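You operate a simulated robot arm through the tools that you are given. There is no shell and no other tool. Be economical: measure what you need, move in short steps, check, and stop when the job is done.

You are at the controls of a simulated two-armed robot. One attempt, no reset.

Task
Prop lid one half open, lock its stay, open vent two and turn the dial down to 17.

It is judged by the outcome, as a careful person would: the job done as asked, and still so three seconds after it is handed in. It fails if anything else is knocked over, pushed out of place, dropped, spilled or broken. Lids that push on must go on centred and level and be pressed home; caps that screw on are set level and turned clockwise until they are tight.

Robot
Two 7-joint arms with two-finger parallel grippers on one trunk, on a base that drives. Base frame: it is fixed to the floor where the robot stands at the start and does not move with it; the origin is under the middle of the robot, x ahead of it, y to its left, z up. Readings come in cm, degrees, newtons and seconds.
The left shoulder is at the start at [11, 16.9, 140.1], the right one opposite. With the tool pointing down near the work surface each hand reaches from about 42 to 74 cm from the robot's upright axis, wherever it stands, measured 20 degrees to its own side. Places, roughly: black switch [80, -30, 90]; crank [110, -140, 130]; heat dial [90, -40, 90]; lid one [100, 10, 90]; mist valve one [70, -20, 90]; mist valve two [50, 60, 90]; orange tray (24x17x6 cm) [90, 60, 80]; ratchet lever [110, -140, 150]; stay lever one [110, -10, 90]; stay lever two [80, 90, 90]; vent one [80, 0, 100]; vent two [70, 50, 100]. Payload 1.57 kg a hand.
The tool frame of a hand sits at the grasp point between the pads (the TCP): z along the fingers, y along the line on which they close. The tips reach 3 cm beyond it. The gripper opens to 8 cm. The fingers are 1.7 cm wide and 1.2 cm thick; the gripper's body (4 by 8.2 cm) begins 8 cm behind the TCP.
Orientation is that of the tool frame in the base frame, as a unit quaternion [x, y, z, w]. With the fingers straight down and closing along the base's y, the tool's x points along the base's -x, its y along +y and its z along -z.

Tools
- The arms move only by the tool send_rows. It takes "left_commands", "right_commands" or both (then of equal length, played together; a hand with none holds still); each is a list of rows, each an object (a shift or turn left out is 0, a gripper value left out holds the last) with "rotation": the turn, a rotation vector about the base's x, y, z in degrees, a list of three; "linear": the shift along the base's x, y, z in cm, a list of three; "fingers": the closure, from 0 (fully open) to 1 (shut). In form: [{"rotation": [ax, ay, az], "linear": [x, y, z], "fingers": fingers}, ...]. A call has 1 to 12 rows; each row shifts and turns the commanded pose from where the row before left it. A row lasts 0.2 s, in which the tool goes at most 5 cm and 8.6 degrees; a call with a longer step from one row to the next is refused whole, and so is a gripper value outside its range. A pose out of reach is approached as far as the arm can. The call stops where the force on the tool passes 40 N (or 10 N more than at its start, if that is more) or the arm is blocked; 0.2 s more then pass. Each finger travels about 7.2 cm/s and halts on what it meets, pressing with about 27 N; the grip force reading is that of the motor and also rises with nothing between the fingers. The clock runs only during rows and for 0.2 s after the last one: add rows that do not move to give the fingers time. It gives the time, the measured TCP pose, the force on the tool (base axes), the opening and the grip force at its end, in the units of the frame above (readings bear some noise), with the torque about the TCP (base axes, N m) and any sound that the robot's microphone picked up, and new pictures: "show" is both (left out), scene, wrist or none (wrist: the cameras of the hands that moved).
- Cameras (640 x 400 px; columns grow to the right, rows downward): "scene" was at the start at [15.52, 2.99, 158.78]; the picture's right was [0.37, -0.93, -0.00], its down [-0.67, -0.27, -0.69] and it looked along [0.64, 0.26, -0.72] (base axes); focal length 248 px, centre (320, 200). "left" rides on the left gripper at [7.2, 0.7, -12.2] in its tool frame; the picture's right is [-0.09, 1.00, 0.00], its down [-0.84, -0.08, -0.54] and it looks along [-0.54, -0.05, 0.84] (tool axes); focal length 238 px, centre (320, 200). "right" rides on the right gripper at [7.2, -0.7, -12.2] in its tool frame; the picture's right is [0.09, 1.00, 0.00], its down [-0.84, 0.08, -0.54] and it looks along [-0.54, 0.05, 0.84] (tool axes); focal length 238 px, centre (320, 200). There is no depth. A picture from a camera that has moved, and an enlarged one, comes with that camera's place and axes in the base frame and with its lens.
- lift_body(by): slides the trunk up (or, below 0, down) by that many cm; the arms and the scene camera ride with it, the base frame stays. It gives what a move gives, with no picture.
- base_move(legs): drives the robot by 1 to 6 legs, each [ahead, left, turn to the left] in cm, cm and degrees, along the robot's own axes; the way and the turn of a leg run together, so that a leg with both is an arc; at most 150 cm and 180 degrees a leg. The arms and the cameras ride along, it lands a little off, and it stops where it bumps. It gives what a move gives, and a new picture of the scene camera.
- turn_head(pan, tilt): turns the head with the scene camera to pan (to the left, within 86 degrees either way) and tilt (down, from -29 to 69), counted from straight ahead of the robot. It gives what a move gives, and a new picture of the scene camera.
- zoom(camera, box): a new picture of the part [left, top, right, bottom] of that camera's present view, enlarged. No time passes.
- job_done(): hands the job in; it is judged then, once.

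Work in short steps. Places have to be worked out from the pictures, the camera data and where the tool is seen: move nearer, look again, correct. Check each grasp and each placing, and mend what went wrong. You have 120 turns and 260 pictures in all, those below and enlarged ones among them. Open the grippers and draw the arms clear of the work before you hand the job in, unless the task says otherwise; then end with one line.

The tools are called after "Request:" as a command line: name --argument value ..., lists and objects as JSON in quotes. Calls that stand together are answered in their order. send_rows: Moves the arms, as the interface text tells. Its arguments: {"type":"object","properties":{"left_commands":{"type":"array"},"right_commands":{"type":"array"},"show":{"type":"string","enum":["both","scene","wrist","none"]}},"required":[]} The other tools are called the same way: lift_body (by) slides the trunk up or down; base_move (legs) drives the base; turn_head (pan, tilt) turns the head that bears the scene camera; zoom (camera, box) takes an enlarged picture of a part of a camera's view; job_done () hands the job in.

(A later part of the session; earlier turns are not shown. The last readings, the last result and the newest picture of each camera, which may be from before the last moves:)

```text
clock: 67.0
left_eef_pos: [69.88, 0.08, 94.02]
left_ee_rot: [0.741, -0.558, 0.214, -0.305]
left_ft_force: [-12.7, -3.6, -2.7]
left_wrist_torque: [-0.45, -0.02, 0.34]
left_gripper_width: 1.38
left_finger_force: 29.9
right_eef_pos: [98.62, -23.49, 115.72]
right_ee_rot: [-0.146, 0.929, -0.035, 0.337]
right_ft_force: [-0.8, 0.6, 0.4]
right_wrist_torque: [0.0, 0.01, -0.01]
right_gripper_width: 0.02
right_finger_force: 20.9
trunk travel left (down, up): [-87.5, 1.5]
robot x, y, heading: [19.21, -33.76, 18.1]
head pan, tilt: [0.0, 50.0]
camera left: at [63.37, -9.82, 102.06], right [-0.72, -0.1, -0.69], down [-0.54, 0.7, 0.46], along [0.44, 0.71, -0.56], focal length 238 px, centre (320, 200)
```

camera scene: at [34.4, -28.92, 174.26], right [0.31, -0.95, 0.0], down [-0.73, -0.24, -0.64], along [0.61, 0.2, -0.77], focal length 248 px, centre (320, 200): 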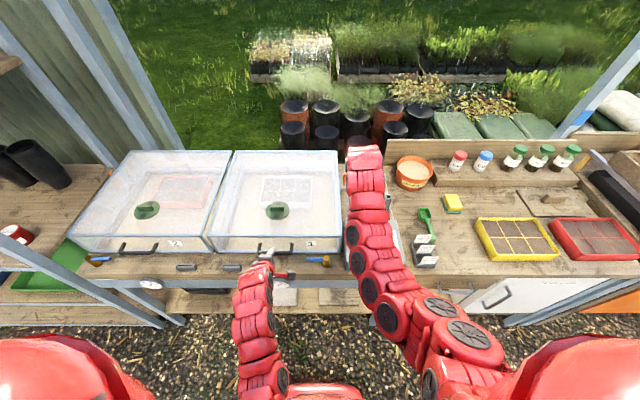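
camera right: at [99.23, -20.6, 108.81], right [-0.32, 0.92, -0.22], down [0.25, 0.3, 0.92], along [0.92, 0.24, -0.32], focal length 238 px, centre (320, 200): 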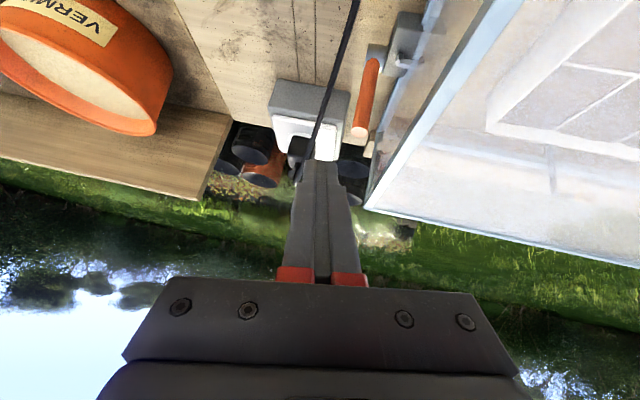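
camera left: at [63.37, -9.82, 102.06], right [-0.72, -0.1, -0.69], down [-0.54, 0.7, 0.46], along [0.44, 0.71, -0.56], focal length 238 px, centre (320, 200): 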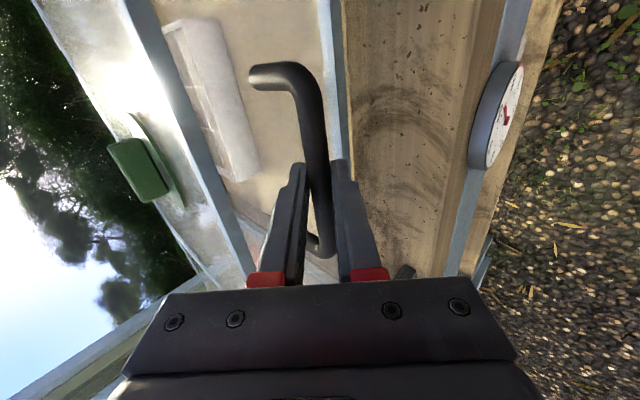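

Gripped on the bar (1.38 cm). Now lift a few cm straight up and read forces to find the hinge geometry.

Request:
send_rows --left_commands '[{"linear": [-0.2, -0.05, 0.8]}, {"linear": [0, 0, 1.2]}, {"linear": [0.1, 0, 1.5]}, {}]' --show "scene"

```text
clock: 68.0
left_eef_pos: [70.26, 0.22, 97.42]
left_ee_rot: [0.74, -0.558, 0.215, -0.307]
left_ft_force: [22.4, 9.7, -3.6]
left_wrist_torque: [-0.2, -0.18, 0.51]
left_gripper_width: 1.42
left_finger_force: 31.1
right_eef_pos: [99.01, -23.29, 115.17]
right_ee_rot: [-0.147, 0.93, -0.035, 0.335]
right_ft_force: [-0.2, -0.1, 0.2]
right_wrist_torque: [-0.07, 0.01, 0.02]
right_gripper_width: 0.0
right_finger_force: 21.1
trunk travel left (down, up): [-87.5, 1.5]
robot x, y, heading: [19.47, -33.81, 18.1]
head pan, tilt: [0.0, 50.0]
camera scene: at [34.97, -28.67, 174.2], right [0.31, -0.95, 0.0], down [-0.73, -0.24, -0.64], along [0.61, 0.2, -0.77], focal length 248 px, centre (320, 200)
```

scene: 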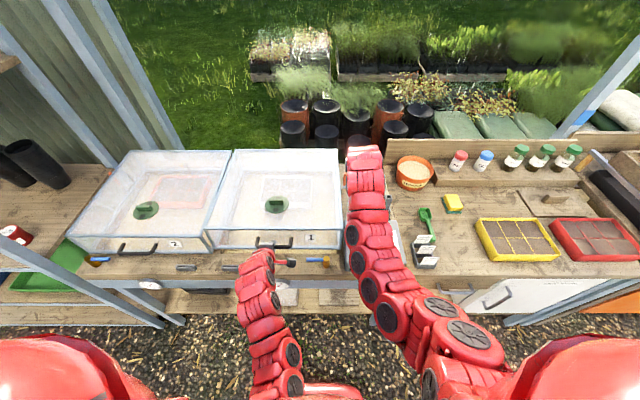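

The lid is light and lifting; the +24 N forward pull says the bar wants to swing forward (hinge low at the back). I'll follow an arc about a hinge at away≈118, z≈86.

Request:
send_rows --left_commands '[{"linear": [1.0, 0.33, 2.1]}, {"linear": [0.52, 0.17, 2.1]}, {"linear": [0.67, 0.22, 2.1]}, {"linear": [0.67, 0.22, 2.1]}, {}]' --show "scene"

```text
clock: 69.2
left_eef_pos: [72.8, 0.82, 106.04]
left_ee_rot: [0.741, -0.557, 0.214, -0.309]
left_ft_force: [-14.8, -0.2, 6.0]
left_wrist_torque: [-0.33, -0.12, 0.38]
left_gripper_width: 1.4
left_finger_force: 30.4
right_eef_pos: [98.38, -23.49, 115.69]
right_ee_rot: [-0.146, 0.929, -0.036, 0.338]
right_ft_force: [-0.1, -0.2, -0.4]
right_wrist_torque: [-0.01, 0.0, -0.01]
right_gripper_width: 0.0
right_finger_force: 20.8
trunk travel left (down, up): [-87.5, 1.5]
robot x, y, heading: [19.44, -33.63, 18.0]
head pan, tilt: [0.0, 50.0]
camera scene: at [34.01, -28.98, 174.3], right [0.31, -0.95, 0.0], down [-0.73, -0.24, -0.64], along [0.61, 0.2, -0.76], focal length 248 px, centre (320, 200)
```

scene: 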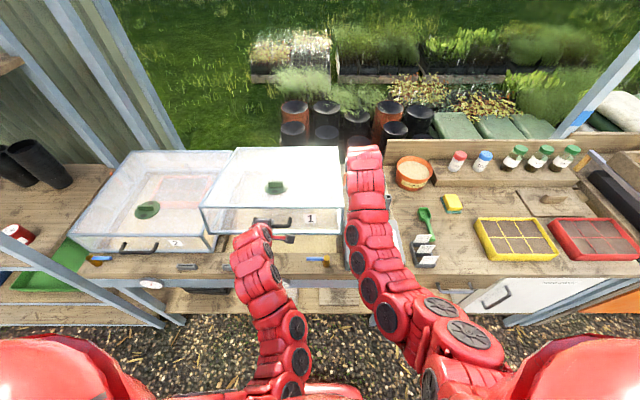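

Request:
send_rows --left_commands '[{"linear": [0.45, 0.15, 2.05]}, {"linear": [0.8, 0.26, 2.05]}, {"linear": [0.85, 0.28, 1.9]}, {"linear": [0.9, 0.29, 1.9]}, {}]' --show "scene"

```text
clock: 70.4
left_eef_pos: [75.97, 1.98, 113.64]
left_ee_rot: [0.741, -0.558, 0.214, -0.307]
left_ft_force: [2.5, 10.3, -4.4]
left_wrist_torque: [-0.11, 0.05, 0.67]
left_gripper_width: 1.4
left_finger_force: 30.7
right_eef_pos: [98.66, -23.3, 115.4]
right_ee_rot: [-0.145, 0.93, -0.036, 0.336]
right_ft_force: [0.8, 0.4, 0.0]
right_wrist_torque: [-0.03, 0.01, 0.0]
right_gripper_width: 0.0
right_finger_force: 21.7
trunk travel left (down, up): [-87.5, 1.5]
robot x, y, heading: [19.56, -33.85, 18.3]
head pan, tilt: [0.0, 50.0]
camera scene: at [34.57, -28.65, 174.23], right [0.31, -0.95, 0.0], down [-0.73, -0.24, -0.64], along [0.61, 0.2, -0.77], focal length 248 px, centre (320, 200)
```

scene: 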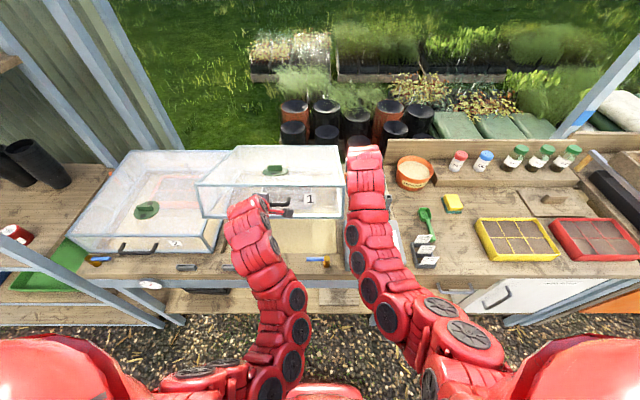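

Tracking well at ≈24°. I'll check the hood's right side for stay details before continuing.

Request:
zoom --camera "scene" --box '[180, 130, 370, 260]'

Request:
zoom --camera "right" --box '[300, 0, 640, 210]'

```text
3.08 times, centred on (275, 195) of scene
camera zoom: at [34.57, -28.65, 174.23], right [0.31, -0.95, 0.0], down [-0.73, -0.24, -0.64], along [0.61, 0.2, -0.77], focal length 764 px, centre (458, 215)
```

zoom: 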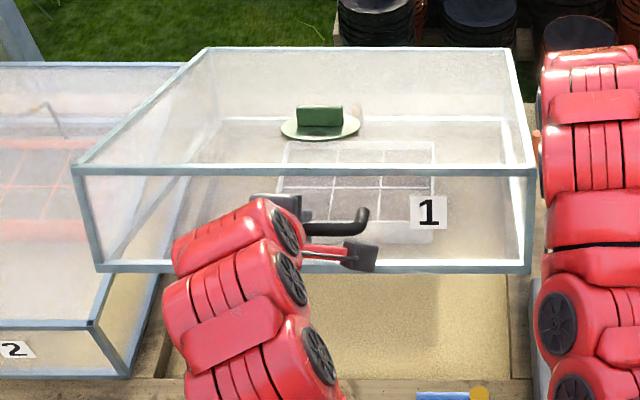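

```text
1.88 times, centred on (470, 105) of right
camera zoom: at [86.04, -26.5, 120.55], right [-0.31, 0.92, -0.22], down [0.25, 0.3, 0.92], along [0.92, 0.23, -0.33], focal length 449 px, centre (38, 379)
```

zoom: 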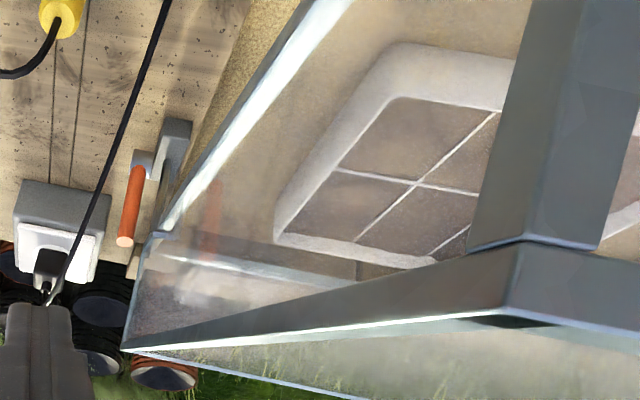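

No markings visible for the halfway point. I'll continue along the arc; finding the upper stop would tell what "half" is.

Request:
send_rows --left_commands '[{"linear": [1.25, 0.4, 1.85]}, {"linear": [1.19, 0.39, 1.85]}, {"linear": [1.33, 0.43, 1.75]}, {"linear": [1.33, 0.43, 1.75]}, {"linear": [1.47, 0.48, 1.6]}, {"linear": [1.47, 0.48, 1.6]}, {}]' --show "scene"

```text
clock: 72.0
left_eef_pos: [83.52, 4.47, 124.19]
left_ee_rot: [0.74, -0.557, 0.216, -0.309]
left_ft_force: [-12.3, 1.3, 12.4]
left_wrist_torque: [-0.39, -0.24, 0.26]
left_gripper_width: 1.42
left_finger_force: 30.5
right_eef_pos: [98.51, -23.44, 115.8]
right_ee_rot: [-0.146, 0.929, -0.035, 0.339]
right_ft_force: [1.1, 0.3, 0.5]
right_wrist_torque: [0.02, -0.01, -0.02]
right_gripper_width: 0.02
right_finger_force: 21.0
trunk travel left (down, up): [-87.5, 1.5]
robot x, y, heading: [19.55, -33.76, 18.0]
head pan, tilt: [0.0, 50.0]
camera scene: at [33.94, -29.0, 174.31], right [0.31, -0.95, 0.0], down [-0.73, -0.24, -0.65], along [0.61, 0.2, -0.76], focal length 248 px, centre (320, 200)
```

scene: 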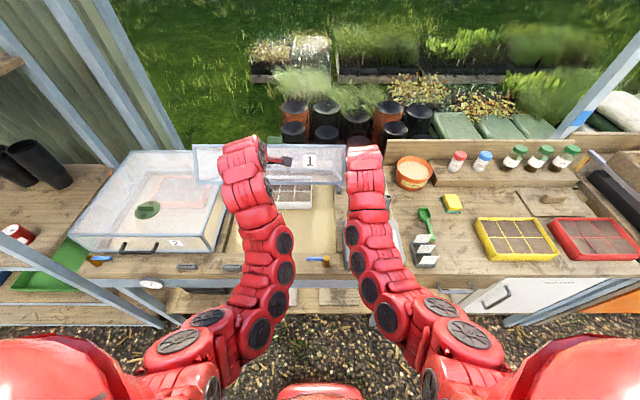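

At about 38°. Continue a bit further, watching force for the stop.

Request:
send_rows --left_commands '[{"linear": [1.1, 0.36, 1.3]}, {"linear": [1.45, 0.48, 1.4]}, {"linear": [1.55, 0.5, 1.3]}, {"linear": [1.6, 0.53, 1.3]}, {"linear": [1.65, 0.54, 1.15]}, {"linear": [1.65, 0.54, 1.1]}, {}]' --show "scene"

```text
clock: 73.6
left_eef_pos: [92.81, 7.32, 131.92]
left_ee_rot: [0.74, -0.557, 0.216, -0.308]
left_ft_force: [-5.8, 0.9, 11.7]
left_wrist_torque: [-0.21, -0.14, 0.53]
left_gripper_width: 1.4
left_finger_force: 30.1
right_eef_pos: [98.52, -23.46, 115.72]
right_ee_rot: [-0.146, 0.929, -0.035, 0.337]
right_ft_force: [0.9, 0.3, -0.5]
right_wrist_torque: [-0.02, 0.02, -0.02]
right_gripper_width: 0.0
right_finger_force: 21.0
trunk travel left (down, up): [-87.5, 1.5]
robot x, y, heading: [19.52, -33.81, 17.9]
head pan, tilt: [0.0, 50.0]
camera scene: at [34.07, -28.98, 174.3], right [0.31, -0.95, 0.0], down [-0.73, -0.24, -0.64], along [0.61, 0.2, -0.76], focal length 248 px, centre (320, 200)
```

scene: 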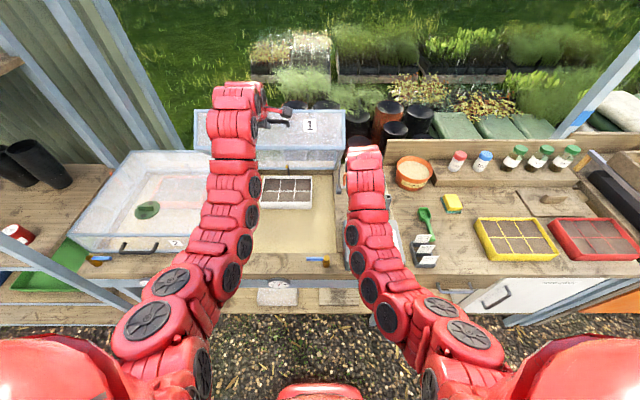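

About 52° with no stop yet. Continue a little further.

Request:
send_rows --left_commands '[{"linear": [1.5, 0.5, 1.3]}, {"linear": [1.7, 0.55, 1.0]}, {"linear": [1.75, 0.57, 0.9]}, {"linear": [1.75, 0.57, 0.85]}, {"linear": [1.8, 0.58, 0.75]}, {"linear": [1.8, 0.58, 0.7]}, {}]' --show "scene"

```text
clock: 75.2
left_eef_pos: [99.28, 9.31, 135.75]
left_ee_rot: [0.74, -0.557, 0.215, -0.308]
left_ft_force: [-3.3, 4.8, 8.6]
left_wrist_torque: [-0.46, -0.21, 0.23]
left_gripper_width: 1.42
left_finger_force: 30.5
left hand out of reach, approached as far as the arm can: row 4, 5, 6
right_eef_pos: [98.46, -23.28, 115.68]
right_ee_rot: [-0.146, 0.929, -0.035, 0.337]
right_ft_force: [-0.7, 0.1, -0.3]
right_wrist_torque: [0.01, -0.02, -0.04]
right_gripper_width: 0.01
right_finger_force: 21.2
trunk travel left (down, up): [-87.5, 1.5]
robot x, y, heading: [19.63, -33.53, 18.3]
head pan, tilt: [0.0, 50.0]
camera scene: at [34.14, -28.87, 174.29], right [0.31, -0.95, 0.0], down [-0.73, -0.24, -0.64], along [0.61, 0.2, -0.77], focal length 248 px, centre (320, 200)
```

scene: 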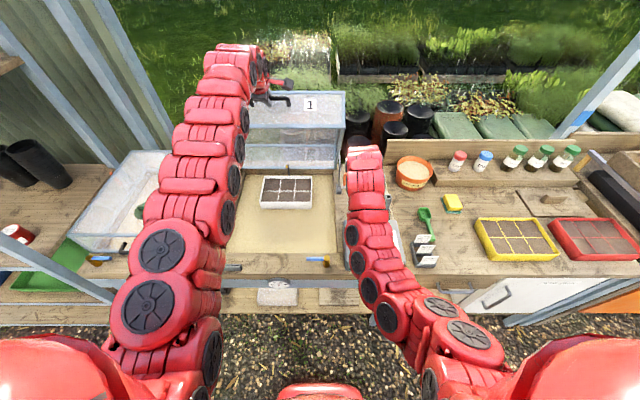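

No stop by 60° (arm reach limit), so full range is likely 70–90°, making half around 40°. I'll look at the stay with the lid up.

Request:
zoom --camera "scene" --box '[220, 80, 360, 260]'

Request:
zoom --camera "right" --box '[300, 0, 640, 210]'

```text
2.22 times, centred on (290, 170) of scene
camera zoom: at [34.14, -28.87, 174.29], right [0.31, -0.95, 0.0], down [-0.73, -0.24, -0.64], along [0.61, 0.2, -0.77], focal length 552 px, centre (387, 267)
```

zoom: 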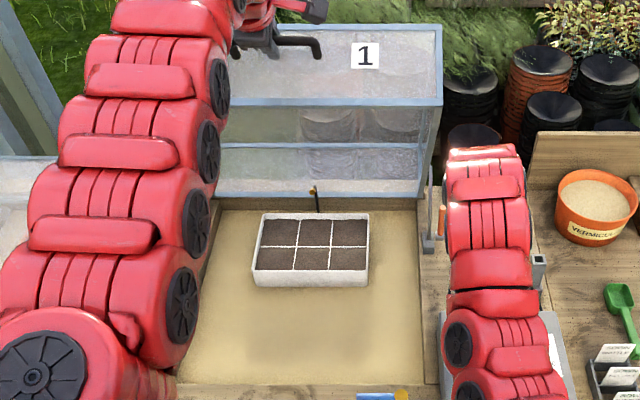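

```text
1.88 times, centred on (470, 105) of right
camera zoom: at [85.74, -26.65, 120.73], right [-0.31, 0.92, -0.22], down [0.25, 0.3, 0.92], along [0.92, 0.23, -0.32], focal length 449 px, centre (38, 379)
```

zoom: 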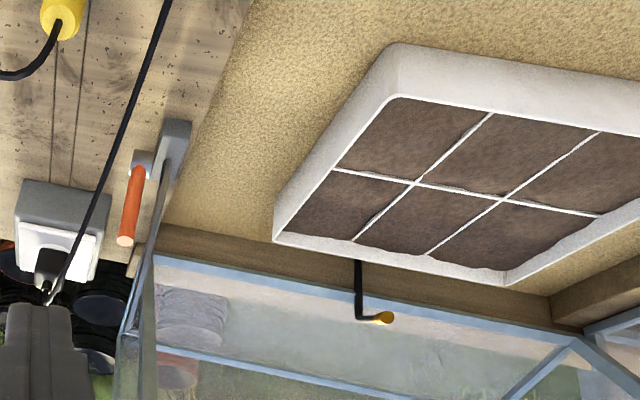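

I'll drive the base forward 3 cm with the lid in hand; that probes further opening and also brings the right hand nearer the lever.

Request:
base_move --legs '[[3, 0, 0]]'

```text
clock: 76.2
left_eef_pos: [102.65, 10.5, 136.69]
left_ee_rot: [0.738, -0.555, 0.22, -0.315]
left_ft_force: [-0.8, -0.2, 3.1]
left_wrist_torque: [-0.37, 0.0, 0.4]
left_gripper_width: 1.43
left_finger_force: 31.0
right_eef_pos: [101.83, -22.65, 115.53]
right_ee_rot: [-0.146, 0.929, -0.035, 0.338]
right_ft_force: [0.4, 0.0, -0.6]
right_wrist_torque: [0.01, -0.01, 0.0]
right_gripper_width: 0.0
right_finger_force: 20.9
trunk travel left (down, up): [-87.5, 1.5]
robot x, y, heading: [22.46, -32.87, 18.3]
head pan, tilt: [0.0, 50.0]
stopped in leg 1: the force on the tool passed its limit at 46 N (the readings are from after the stop); the commanded pose is now the measured one
camera scene: at [37.35, -27.96, 174.24], right [0.31, -0.95, 0.0], down [-0.73, -0.24, -0.64], along [0.61, 0.2, -0.77], focal length 248 px, centre (320, 200)
```

scene: 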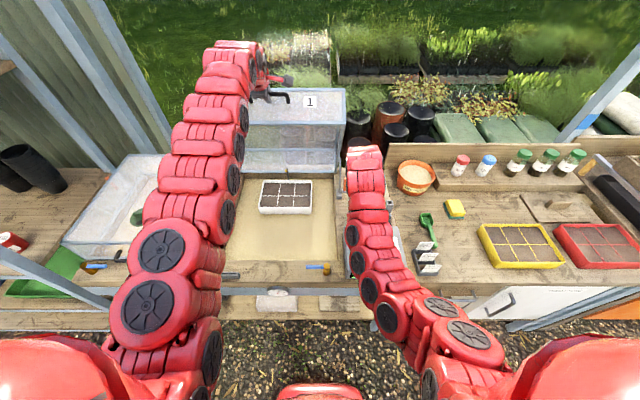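

It stopped on force at ≈64°. I'll test once more with a small base nudge to see whether this is the real lid stop.

Request:
base_move --legs '[[2, 0, 0]]'

```text
clock: 77.0
left_eef_pos: [104.04, 10.81, 137.04]
left_ee_rot: [0.736, -0.555, 0.222, -0.318]
left_ft_force: [-10.0, -0.8, 26.1]
left_wrist_torque: [-0.54, -0.1, 0.25]
left_gripper_width: 1.42
left_finger_force: 30.9
right_eef_pos: [103.06, -21.99, 115.99]
right_ee_rot: [-0.146, 0.929, -0.035, 0.339]
right_ft_force: [-0.7, -0.6, -0.4]
right_wrist_torque: [-0.02, 0.0, 0.02]
right_gripper_width: 0.01
right_finger_force: 21.1
trunk travel left (down, up): [-87.5, 1.5]
robot x, y, heading: [24.17, -32.52, 17.9]
head pan, tilt: [0.0, 50.0]
camera scene: at [38.55, -27.57, 174.34], right [0.31, -0.95, 0.0], down [-0.73, -0.24, -0.65], along [0.61, 0.2, -0.76], focal length 248 px, centre (320, 200)
```

scene: 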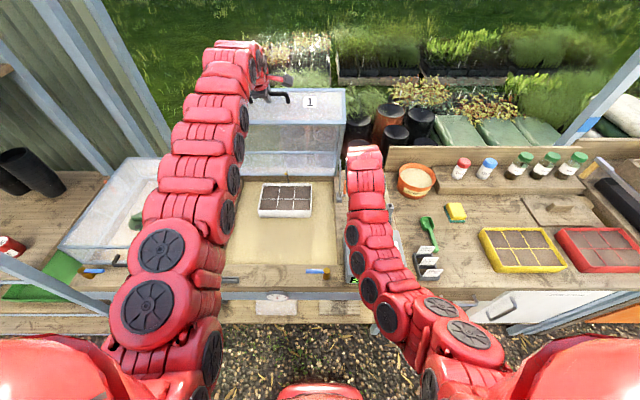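

No hard stop up to ~66°, so full travel is probably 70–90° and ~40° is a good half. I'll lower the lid along the arc to ~50° first, then creep the base forward.

Request:
send_rows --left_commands '[{"linear": [-2.3, -0.6, -0.6]}, {"linear": [-2.3, -0.6, -0.9]}, {"linear": [-1.9, -0.55, -0.85]}, {"linear": [-1.9, -0.55, -0.85]}, {"linear": [-1.85, -0.6, -1.1]}, {"linear": [-1.85, -0.6, -1.1]}, {}]' --show "none"

```text
clock: 78.6
left_eef_pos: [92.1, 7.47, 131.76]
left_ee_rot: [0.737, -0.553, 0.221, -0.319]
left_ft_force: [-15.2, 5.4, 23.9]
left_wrist_torque: [-0.46, -0.18, 0.23]
left_gripper_width: 1.4
left_finger_force: 30.7
right_eef_pos: [103.16, -22.07, 115.78]
right_ee_rot: [-0.146, 0.929, -0.035, 0.339]
right_ft_force: [0.0, -0.2, -0.6]
right_wrist_torque: [0.02, 0.0, -0.02]
right_gripper_width: 0.01
right_finger_force: 21.4
trunk travel left (down, up): [-87.5, 1.5]
robot x, y, heading: [24.42, -32.24, 18.3]
head pan, tilt: [0.0, 50.0]
```

Request:
send_rows --left_commands '[{"linear": [-1.8, -0.55, -0.2]}, {"linear": [-1.6, -0.5, -1.1]}, {"linear": [-1.6, -0.5, -1.2]}, {}]' --show "none"

Request:
base_move --legs '[[2.5, 0, 0]]'

```text
clock: 79.6
left_eef_pos: [87.75, 6.11, 128.52]
left_ee_rot: [0.738, -0.556, 0.219, -0.314]
left_ft_force: [8.5, 3.1, -13.2]
left_wrist_torque: [-0.52, -0.04, 0.25]
left_gripper_width: 1.41
left_finger_force: 30.8
right_eef_pos: [103.91, -21.76, 115.26]
right_ee_rot: [-0.147, 0.93, -0.035, 0.335]
right_ft_force: [-0.8, 0.5, 0.8]
right_wrist_torque: [-0.02, 0.04, -0.02]
right_gripper_width: 0.0
right_finger_force: 21.9
trunk travel left (down, up): [-87.5, 1.5]
robot x, y, heading: [24.14, -32.08, 18.2]
head pan, tilt: [0.0, 50.0]
```

```text
clock: 80.4
left_eef_pos: [89.52, 6.69, 129.16]
left_ee_rot: [0.736, -0.554, 0.222, -0.318]
left_ft_force: [-15.0, -4.7, 18.2]
left_wrist_torque: [-0.54, -0.14, 0.21]
left_gripper_width: 1.43
left_finger_force: 30.3
right_eef_pos: [105.65, -21.28, 115.81]
right_ee_rot: [-0.145, 0.929, -0.035, 0.339]
right_ft_force: [-0.9, 0.1, -0.1]
right_wrist_torque: [0.01, 0.04, -0.01]
right_gripper_width: 0.01
right_finger_force: 21.7
trunk travel left (down, up): [-87.5, 1.5]
robot x, y, heading: [26.69, -31.28, 18.1]
head pan, tilt: [0.0, 50.0]
camera scene: at [41.01, -26.82, 174.33], right [0.31, -0.95, 0.0], down [-0.73, -0.24, -0.65], along [0.61, 0.2, -0.76], focal length 248 px, centre (320, 200)
```

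scene: 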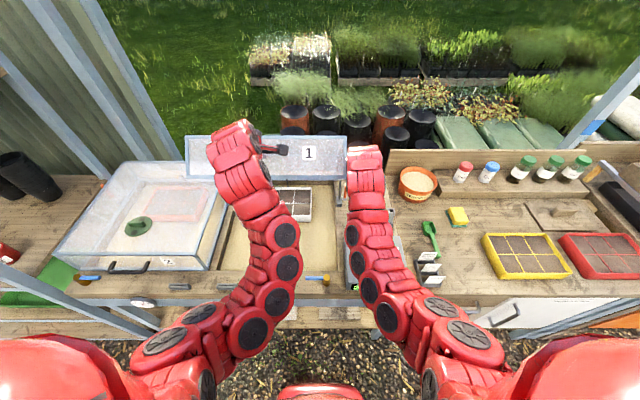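

Base now 15.7 cm toward the bench. Lower the lid to about 40°.

Request:
send_rows --left_commands '[{"linear": [-1.6, -0.5, -0.6]}, {"linear": [-1.3, -0.45, -1.1]}, {"linear": [-1.3, -0.45, -1.2]}, {"linear": [-0.3, -0.1, -0.3]}, {}]' --show "none"

```text
clock: 81.6
left_eef_pos: [85.58, 5.35, 125.65]
left_ee_rot: [0.737, -0.555, 0.221, -0.316]
left_ft_force: [3.8, 0.8, -2.4]
left_wrist_torque: [-0.23, -0.04, 0.51]
left_gripper_width: 1.43
left_finger_force: 30.2
right_eef_pos: [106.02, -21.01, 115.25]
right_ee_rot: [-0.146, 0.929, -0.035, 0.337]
right_ft_force: [0.4, 0.7, -1.4]
right_wrist_torque: [0.0, -0.03, 0.01]
right_gripper_width: 0.03
right_finger_force: 21.3
trunk travel left (down, up): [-87.5, 1.5]
robot x, y, heading: [26.49, -31.33, 18.1]
head pan, tilt: [0.0, 50.0]
```

The lid is at ≈40.7° with small forces. Before going for the lever, I'll test whether the lid holds on its own by loosening the grip slightly, still caging the bar.

Request:
send_rows --left_commands '[{"fingers": 0.6}, {}, {}, {}]' --show "wrist"

```text
clock: 82.6
left_eef_pos: [85.4, 5.44, 125.83]
left_ee_rot: [0.738, -0.555, 0.221, -0.315]
left_ft_force: [0.1, 0.3, 1.2]
left_wrist_torque: [0.01, 0.01, 0.01]
left_gripper_width: 3.2
left_finger_force: 0.0
right_eef_pos: [105.93, -21.12, 115.62]
right_ee_rot: [-0.146, 0.93, -0.035, 0.337]
right_ft_force: [0.4, -0.5, 0.1]
right_wrist_torque: [0.0, 0.02, -0.01]
right_gripper_width: 0.02
right_finger_force: 21.5
trunk travel left (down, up): [-87.5, 1.5]
robot x, y, heading: [26.21, -31.36, 18.2]
head pan, tilt: [0.0, 50.0]
camera left: at [78.77, -4.55, 133.58], right [-0.7, -0.1, -0.71], down [-0.55, 0.7, 0.46], along [0.45, 0.71, -0.54], focal length 238 px, centre (320, 200)
```

left: 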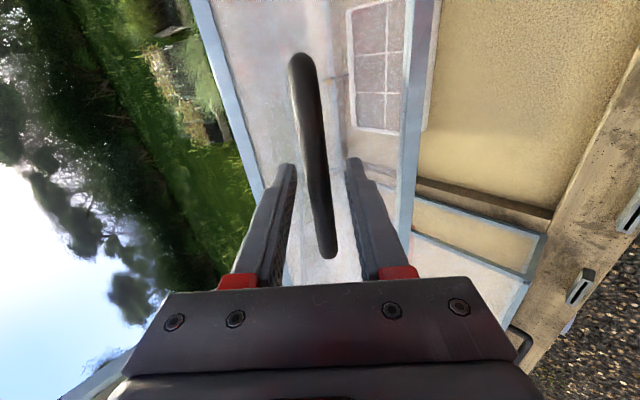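

With zero force on the hand, the bar seems to float between the fingers. I'll wait a bit to check for drift.

Request:
send_rows --left_commands '[{}, {}, {}, {}, {}, {}, {}, {}, {}, {}]' --show "wrist"

```text
clock: 84.8
left_eef_pos: [85.63, 5.38, 125.76]
left_ee_rot: [0.738, -0.554, 0.221, -0.316]
left_ft_force: [-0.3, 1.0, 1.1]
left_wrist_torque: [-0.01, -0.03, 0.0]
left_gripper_width: 3.22
left_finger_force: 0.0
right_eef_pos: [105.81, -21.15, 115.59]
right_ee_rot: [-0.147, 0.93, -0.035, 0.336]
right_ft_force: [-0.6, -0.6, -0.4]
right_wrist_torque: [0.01, 0.0, 0.03]
right_gripper_width: 0.0
right_finger_force: 21.2
trunk travel left (down, up): [-87.5, 1.5]
robot x, y, heading: [26.52, -31.43, 18.0]
head pan, tilt: [0.0, 50.0]
camera left: at [78.77, -4.54, 133.58], right [-0.7, -0.1, -0.71], down [-0.55, 0.7, 0.46], along [0.45, 0.71, -0.54], focal length 238 px, centre (320, 200)
```

left: 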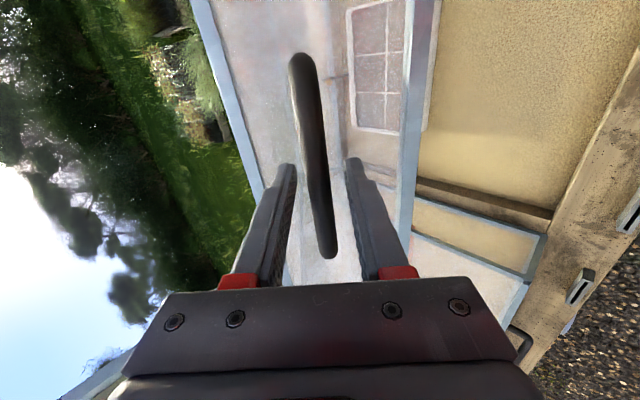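

The lid stays up by itself (friction), so the left hand can let go. I'll back the left hand off along its fingers, and raise the right.

Request:
send_rows --left_commands '[{"fingers": 0.45}, {"linear": [-1.3, -0.43, 1.4]}, {"linear": [-1.3, -0.43, 1.4]}, {"linear": [-1.3, -0.43, 1.4]}, {"linear": [-0.5, 0, 2]}, {}]' --right_commands '[{}, {"linear": [0, 0, 2]}, {"linear": [0, 0, 2]}, {"linear": [0, 0, 2]}, {"linear": [0, 0, 2]}, {}]' --show "both"

```text
clock: 86.2
left_eef_pos: [81.1, 4.13, 131.89]
left_ee_rot: [0.737, -0.555, 0.22, -0.317]
left_ft_force: [-0.5, -0.5, 0.3]
left_wrist_torque: [0.01, -0.01, -0.02]
left_gripper_width: 4.41
left_finger_force: 0.1
right_eef_pos: [105.78, -21.05, 123.39]
right_ee_rot: [-0.147, 0.929, -0.034, 0.337]
right_ft_force: [-0.1, -1.1, 0.8]
right_wrist_torque: [0.02, 0.01, -0.02]
right_gripper_width: 0.03
right_finger_force: 20.5
trunk travel left (down, up): [-87.5, 1.5]
robot x, y, heading: [26.86, -31.5, 18.4]
head pan, tilt: [0.0, 50.0]
camera scene: at [41.68, -26.55, 174.25], right [0.31, -0.95, 0.0], down [-0.73, -0.24, -0.64], along [0.61, 0.2, -0.77], focal length 248 px, centre (320, 200)
camera right: at [93.14, -24.24, 128.54], right [-0.31, 0.92, -0.22], down [0.25, 0.3, 0.92], along [0.92, 0.23, -0.32], focal length 238 px, centre (320, 200)
camera left: at [74.37, -5.7, 139.71], right [-0.7, -0.1, -0.71], down [-0.55, 0.7, 0.46], along [0.45, 0.71, -0.54], focal length 238 px, centre (320, 200)
```

scene: 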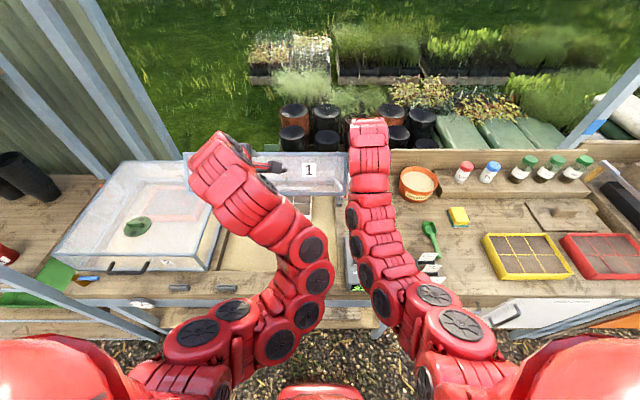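
right: 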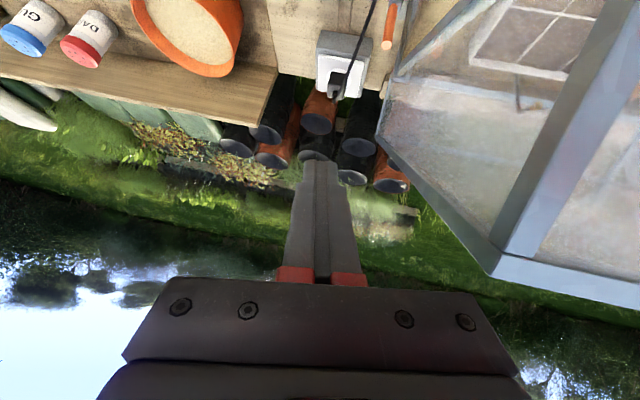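
left: 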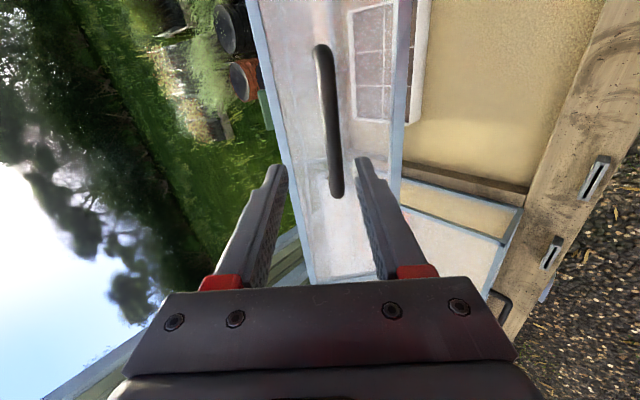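

Free and the lid stays put. Back the base 8 cm, then shift the left hand to the left over hood two.

Request:
base_move --legs '[[-8, 0, 0]]'

Request:
send_rows --left_commands '[{"linear": [-1.2, 3.8, 0]}, {"linear": [-1.2, 3.8, 0]}, {"linear": [-1.2, 3.8, 0]}, {"linear": [-1.2, 3.8, 0]}, {"linear": [-1.2, 3.8, 0]}, {"linear": [-1.2, 3.8, 0]}, {}]' --right_commands '[{"linear": [0, 0, 1.5]}, {"linear": [0, 0, 1.5]}, {"linear": [0, 0, 1]}, {}, {}, {}, {}]' --show "scene"

```text
clock: 87.3
left_eef_pos: [73.86, 1.84, 131.7]
left_ee_rot: [0.737, -0.556, 0.221, -0.315]
left_ft_force: [0.5, -0.3, -0.5]
left_wrist_torque: [0.03, 0.04, 0.02]
left_gripper_width: 4.36
left_finger_force: 0.1
right_eef_pos: [98.56, -23.42, 123.19]
right_ee_rot: [-0.146, 0.93, -0.035, 0.335]
right_ft_force: [0.9, 0.3, -1.2]
right_wrist_torque: [0.02, 0.03, 0.0]
right_gripper_width: 0.0
right_finger_force: 21.5
trunk travel left (down, up): [-87.5, 1.5]
robot x, y, heading: [18.84, -33.81, 18.1]
head pan, tilt: [0.0, 50.0]
camera scene: at [34.47, -28.92, 174.21], right [0.31, -0.95, 0.0], down [-0.73, -0.24, -0.64], along [0.61, 0.2, -0.77], focal length 248 px, centre (320, 200)
```

scene: 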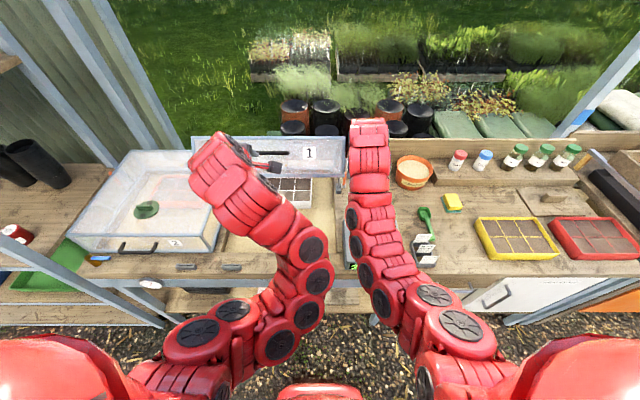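

```text
clock: 88.9
left_eef_pos: [68.13, 24.13, 130.19]
left_ee_rot: [0.736, -0.556, 0.22, -0.316]
left_ft_force: [0.9, -0.3, -0.3]
left_wrist_torque: [0.04, -0.01, -0.03]
left_gripper_width: 4.4
left_finger_force: 0.1
left hand out of reach, approached as far as the arm can: row 4, 5
right_eef_pos: [98.59, -23.51, 127.35]
right_ee_rot: [-0.144, 0.93, -0.036, 0.336]
right_ft_force: [-0.2, 0.1, -0.2]
right_wrist_torque: [0.04, -0.02, 0.01]
right_gripper_width: 0.02
right_finger_force: 21.8
trunk travel left (down, up): [-87.5, 1.5]
robot x, y, heading: [19.05, -34.35, 18.0]
head pan, tilt: [0.0, 50.0]
camera scene: at [34.26, -29.11, 174.24], right [0.31, -0.95, 0.0], down [-0.73, -0.24, -0.64], along [0.61, 0.2, -0.77], focal length 248 px, centre (320, 200)
```

scene: 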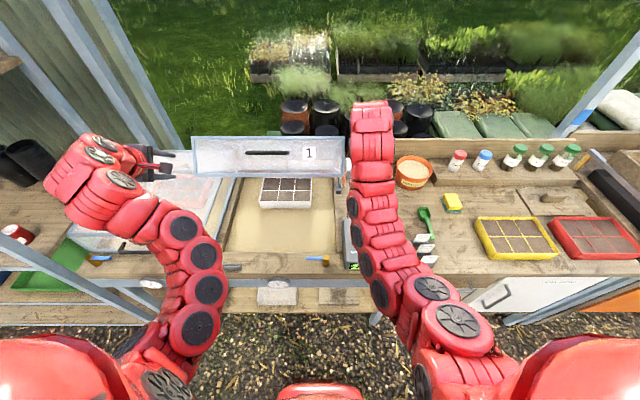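

Shift the left hand further left, then lower the trunk 18 cm.

Request:
send_rows --left_commands '[{"linear": [0, 4, 0]}, {"linear": [0, 4, 0]}, {"linear": [0, 4, 0]}, {"linear": [0, 3, 0]}, {}]' --show "none"

Request:
lift_body --by -18

Request:
turn_head --pan 0 --tilt 45

```text
clock: 90.1
left_eef_pos: [68.02, 39.31, 130.14]
left_ee_rot: [0.736, -0.555, 0.222, -0.316]
left_ft_force: [-0.2, 0.4, -0.2]
left_wrist_torque: [0.0, 0.0, 0.01]
left_gripper_width: 4.37
left_finger_force: 0.0
right_eef_pos: [98.41, -23.53, 127.41]
right_ee_rot: [-0.145, 0.93, -0.036, 0.337]
right_ft_force: [-0.2, 0.5, -0.2]
right_wrist_torque: [0.01, -0.03, 0.0]
right_gripper_width: 0.01
right_finger_force: 21.4
trunk travel left (down, up): [-87.5, 1.5]
robot x, y, heading: [19.45, -33.91, 17.8]
head pan, tilt: [0.0, 50.0]
```

```text
clock: 92.1
left_eef_pos: [67.97, 39.46, 112.14]
left_ee_rot: [0.737, -0.555, 0.221, -0.316]
left_ft_force: [0.2, -0.3, -0.5]
left_wrist_torque: [-0.01, 0.01, -0.03]
left_gripper_width: 4.41
left_finger_force: 0.1
right_eef_pos: [98.36, -23.46, 109.53]
right_ee_rot: [-0.146, 0.93, -0.035, 0.336]
right_ft_force: [-0.8, 0.7, 0.5]
right_wrist_torque: [-0.02, -0.02, 0.01]
right_gripper_width: 0.02
right_finger_force: 21.5
trunk travel left (down, up): [-69.5, 19.5]
robot x, y, heading: [19.26, -34.0, 18.0]
head pan, tilt: [0.0, 50.0]
```

```text
clock: 92.7
left_eef_pos: [67.97, 39.34, 112.11]
left_ee_rot: [0.737, -0.555, 0.222, -0.315]
left_ft_force: [0.3, -0.4, -0.6]
left_wrist_torque: [0.0, 0.0, 0.0]
left_gripper_width: 4.42
left_finger_force: 0.0
right_eef_pos: [98.44, -23.47, 109.49]
right_ee_rot: [-0.145, 0.929, -0.036, 0.338]
right_ft_force: [0.2, 0.6, -0.1]
right_wrist_torque: [0.03, -0.01, -0.03]
right_gripper_width: 0.0
right_finger_force: 20.9
trunk travel left (down, up): [-69.5, 19.5]
robot x, y, heading: [18.92, -34.05, 18.0]
head pan, tilt: [0.0, 45.0]
camera scene: at [34.52, -28.89, 156.94], right [0.31, -0.95, 0.0], down [-0.67, -0.22, -0.71], along [0.67, 0.22, -0.71], focal length 248 px, centre (320, 200)
```

scene: 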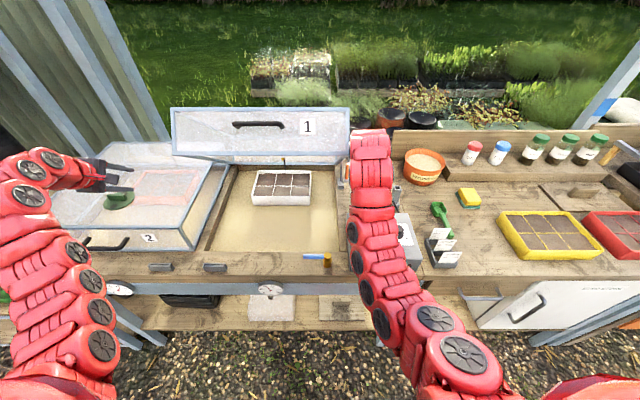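

Drive forward 9 cm to bring the right hand next to the lever.

Request:
base_move --legs '[[9, 0, 0]]'

Request:
zoom --camera "right" --box '[200, 0, 520, 200]'

```text
clock: 93.8
left_eef_pos: [76.43, 42.13, 112.05]
left_ee_rot: [0.738, -0.554, 0.221, -0.316]
left_ft_force: [-0.1, -0.1, -0.3]
left_wrist_torque: [0.01, -0.01, 0.03]
left_gripper_width: 4.4
left_finger_force: 0.0
right_eef_pos: [106.79, -20.82, 109.41]
right_ee_rot: [-0.146, 0.93, -0.036, 0.337]
right_ft_force: [1.1, -0.2, 0.6]
right_wrist_torque: [0.01, 0.0, 0.0]
right_gripper_width: 0.0
right_finger_force: 21.3
trunk travel left (down, up): [-69.5, 19.5]
robot x, y, heading: [27.89, -31.22, 18.0]
head pan, tilt: [0.0, 45.0]
camera scene: at [43.04, -26.11, 156.94], right [0.31, -0.95, 0.0], down [-0.67, -0.22, -0.71], along [0.67, 0.22, -0.71], focal length 248 px, centre (320, 200)
```

scene: 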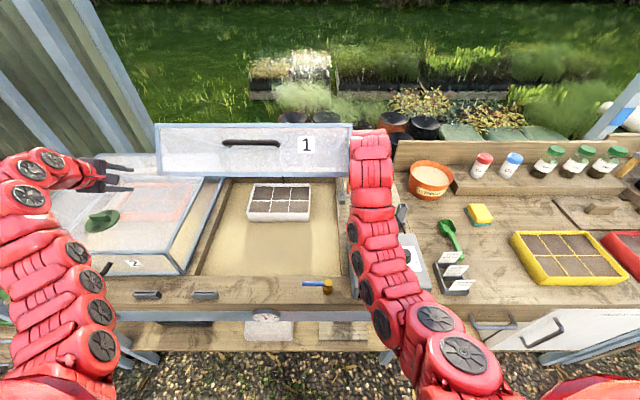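

```text
2.00 times, centred on (360, 100) of right
camera zoom: at [94.09, -23.95, 114.54], right [-0.31, 0.92, -0.22], down [0.25, 0.3, 0.92], along [0.92, 0.23, -0.32], focal length 477 px, centre (240, 400)
```

zoom: 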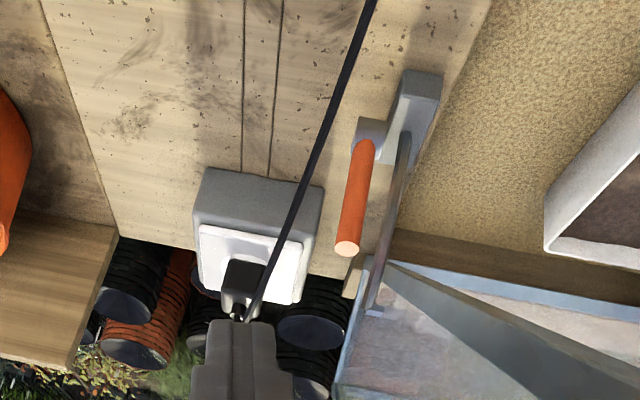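

I can now see the stay arm running to the hood. I'll yaw the right hand so its body stays to the right of the raised lid, and bring the closed fingertips above and just in front of the lever.

Request:
send_rows --right_commands '[{"rotation": [0, 0, 7.5]}, {"rotation": [0, 0, 7.5]}, {"rotation": [0, 0, 7.5]}, {"rotation": [0, 0, 7.5]}, {"rotation": [0, 0, 7]}, {"linear": [2, 1.4, -2]}, {"linear": [1.8, 1.4, -2.5]}, {"linear": [1, 0.7, -2]}, {}]' --show "both"

```text
clock: 95.8
left_eef_pos: [76.42, 42.14, 112.13]
left_ee_rot: [0.737, -0.555, 0.221, -0.316]
left_ft_force: [0.8, 0.1, 0.2]
left_wrist_torque: [0.0, 0.01, -0.02]
left_gripper_width: 4.41
left_finger_force: 0.1
right_eef_pos: [111.48, -17.2, 103.02]
right_ee_rot: [-0.433, 0.836, 0.073, 0.331]
right_ft_force: [0.3, 0.2, -0.6]
right_wrist_torque: [-0.01, -0.02, -0.01]
right_gripper_width: 0.0
right_finger_force: 21.5
trunk travel left (down, up): [-69.5, 19.5]
robot x, y, heading: [27.62, -31.05, 18.1]
head pan, tilt: [0.0, 45.0]
camera scene: at [42.98, -26.12, 156.95], right [0.31, -0.95, 0.0], down [-0.67, -0.22, -0.71], along [0.67, 0.22, -0.71], focal length 248 px, centre (320, 200)
camera right: at [103.2, -27.56, 108.07], right [-0.81, 0.55, -0.22], down [0.02, 0.39, 0.92], along [0.59, 0.74, -0.32], focal length 238 px, centre (320, 200)
```

scene: 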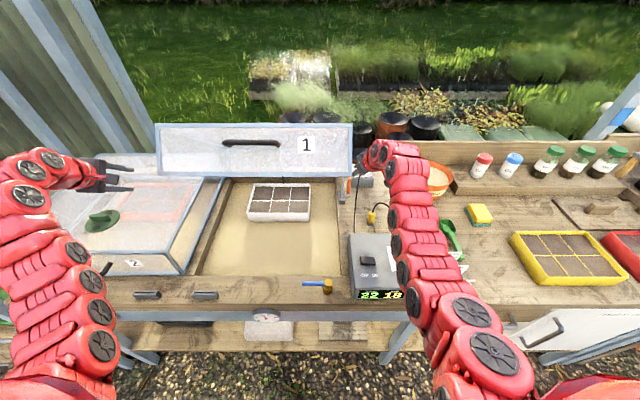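
right: 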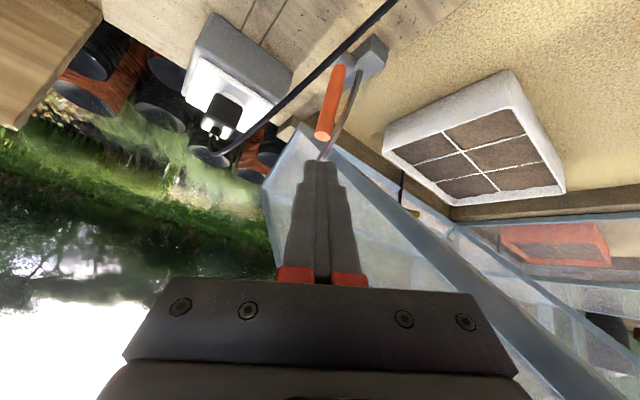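

Air display already falls toward the dial setting. Lever top confirmed near [116,-13.8,95.4]. Lower the fingertips in front of it.

Request:
send_rows --right_commands '[{"linear": [0.2, 0.4, -2.5]}, {"linear": [0.2, 0.4, -2.5]}, {"linear": [0.1, 0.4, -2.5]}, {}]' --show "wrist"

```text
clock: 96.8
left_eef_pos: [76.27, 42.12, 112.42]
left_ee_rot: [0.737, -0.555, 0.223, -0.317]
left_ft_force: [0.0, 0.0, 0.6]
left_wrist_torque: [-0.01, -0.01, 0.02]
left_gripper_width: 4.39
left_finger_force: 0.0
right_eef_pos: [111.88, -16.19, 95.53]
right_ee_rot: [-0.433, 0.835, 0.073, 0.332]
right_ft_force: [-12.6, -4.4, 6.3]
right_wrist_torque: [-0.03, 0.08, 0.01]
right_gripper_width: 0.0
right_finger_force: 21.5
trunk travel left (down, up): [-69.5, 19.5]
robot x, y, heading: [27.63, -30.97, 18.0]
head pan, tilt: [0.0, 45.0]
camera right: at [103.62, -26.49, 100.64], right [-0.81, 0.55, -0.22], down [0.01, 0.39, 0.92], along [0.59, 0.74, -0.32], focal length 238 px, centre (320, 200)
```

right: 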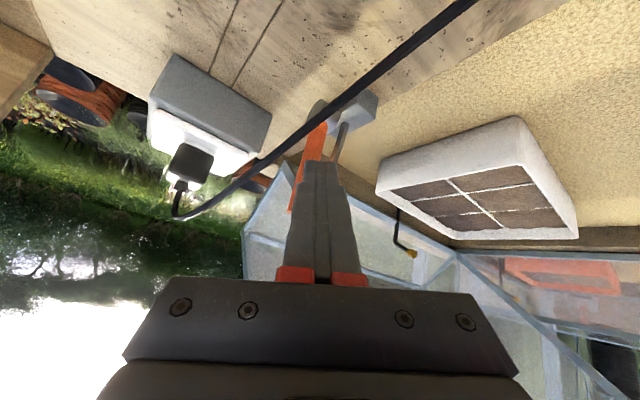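

Contact with the lever front (≈13 N). Push gently away and see if it yields.

Request:
send_rows --right_commands '[{"linear": [0.6, 0.2, 0]}, {"linear": [0.6, 0.2, 0]}, {}]' --show "wrist"

```text
clock: 97.3
left_eef_pos: [75.93, 41.97, 112.55]
left_ee_rot: [0.735, -0.555, 0.223, -0.318]
left_ft_force: [0.3, 0.3, 0.2]
left_wrist_torque: [0.01, -0.05, -0.01]
left_gripper_width: 4.38
left_finger_force: 0.1
right_eef_pos: [112.07, -16.25, 95.48]
right_ee_rot: [-0.434, 0.836, 0.074, 0.327]
right_ft_force: [-29.6, -12.4, 17.5]
right_wrist_torque: [-0.04, 0.12, 0.02]
right_gripper_width: 0.01
right_finger_force: 21.4
trunk travel left (down, up): [-69.5, 19.5]
robot x, y, heading: [27.62, -30.93, 18.0]
head pan, tilt: [0.0, 45.0]
stopped in row 2 (right hand): the force on the tool passed its limit at 44 N (the readings are from after the stop); the commanded pose is now the measured one
camera right: at [103.86, -26.49, 100.74], right [-0.81, 0.55, -0.21], down [0.02, 0.39, 0.92], along [0.59, 0.74, -0.33], focal length 238 px, centre (320, 200)
```

right: 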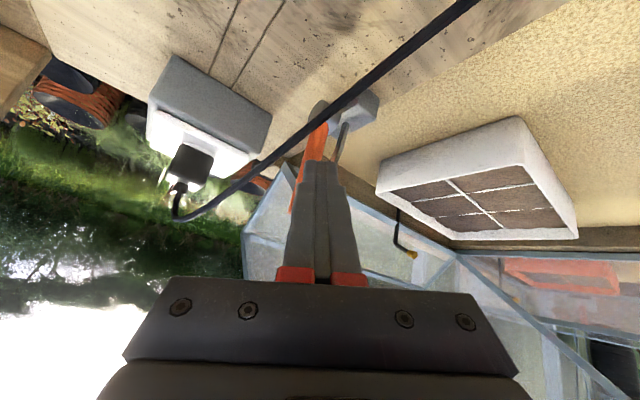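

The lever won't move away from the robot (44 N, blocked), so it must swing toward me. I'll back off, rise, open the fingers to 3.2 cm and set up to pinch the lever.

Request:
send_rows --right_commands '[{"linear": [-1, -0.3, 0.5]}, {"linear": [-0.5, -0.2, 3]}, {"linear": [0, 0, 2], "fingers": 0.6}, {"linear": [1.5, 0.2, 0]}, {"linear": [0.5, 0.2, -1.5]}, {}]' --show "wrist"

Request:
zoom --camera "right" --box '[240, 60, 400, 180]'

```text
clock: 98.8
left_eef_pos: [76.44, 42.21, 112.12]
left_ee_rot: [0.738, -0.555, 0.221, -0.315]
left_ft_force: [-0.6, 1.5, 0.4]
left_wrist_torque: [0.01, 0.02, -0.01]
left_gripper_width: 4.41
left_finger_force: 0.0
right_eef_pos: [113.23, -15.95, 99.04]
right_ee_rot: [-0.434, 0.837, 0.073, 0.325]
right_ft_force: [-0.6, -0.5, -0.7]
right_wrist_torque: [0.0, 0.02, 0.02]
right_gripper_width: 3.21
right_finger_force: 0.0
trunk travel left (down, up): [-69.5, 19.5]
robot x, y, heading: [27.3, -31.35, 18.1]
head pan, tilt: [0.0, 45.0]
camera right: at [104.95, -26.32, 104.32], right [-0.81, 0.55, -0.21], down [0.02, 0.39, 0.92], along [0.59, 0.74, -0.33], focal length 238 px, centre (320, 200)
```

right: 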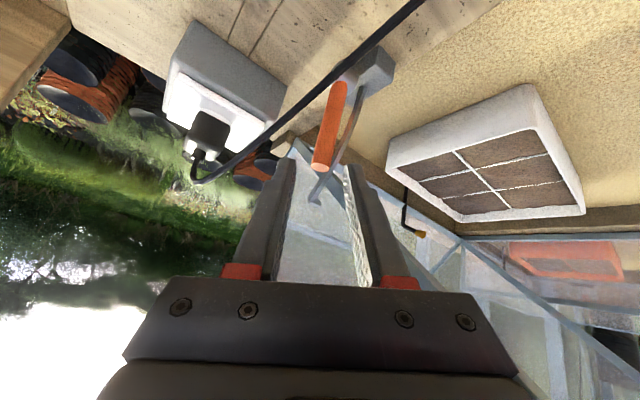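

```text
3.33 times, centred on (320, 120) of right
camera zoom: at [104.95, -26.32, 104.32], right [-0.81, 0.55, -0.21], down [0.02, 0.39, 0.92], along [0.59, 0.74, -0.33], focal length 794 px, centre (320, 467)
```

zoom: 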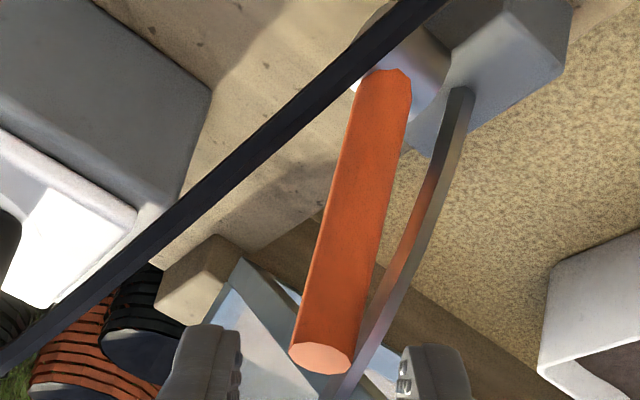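

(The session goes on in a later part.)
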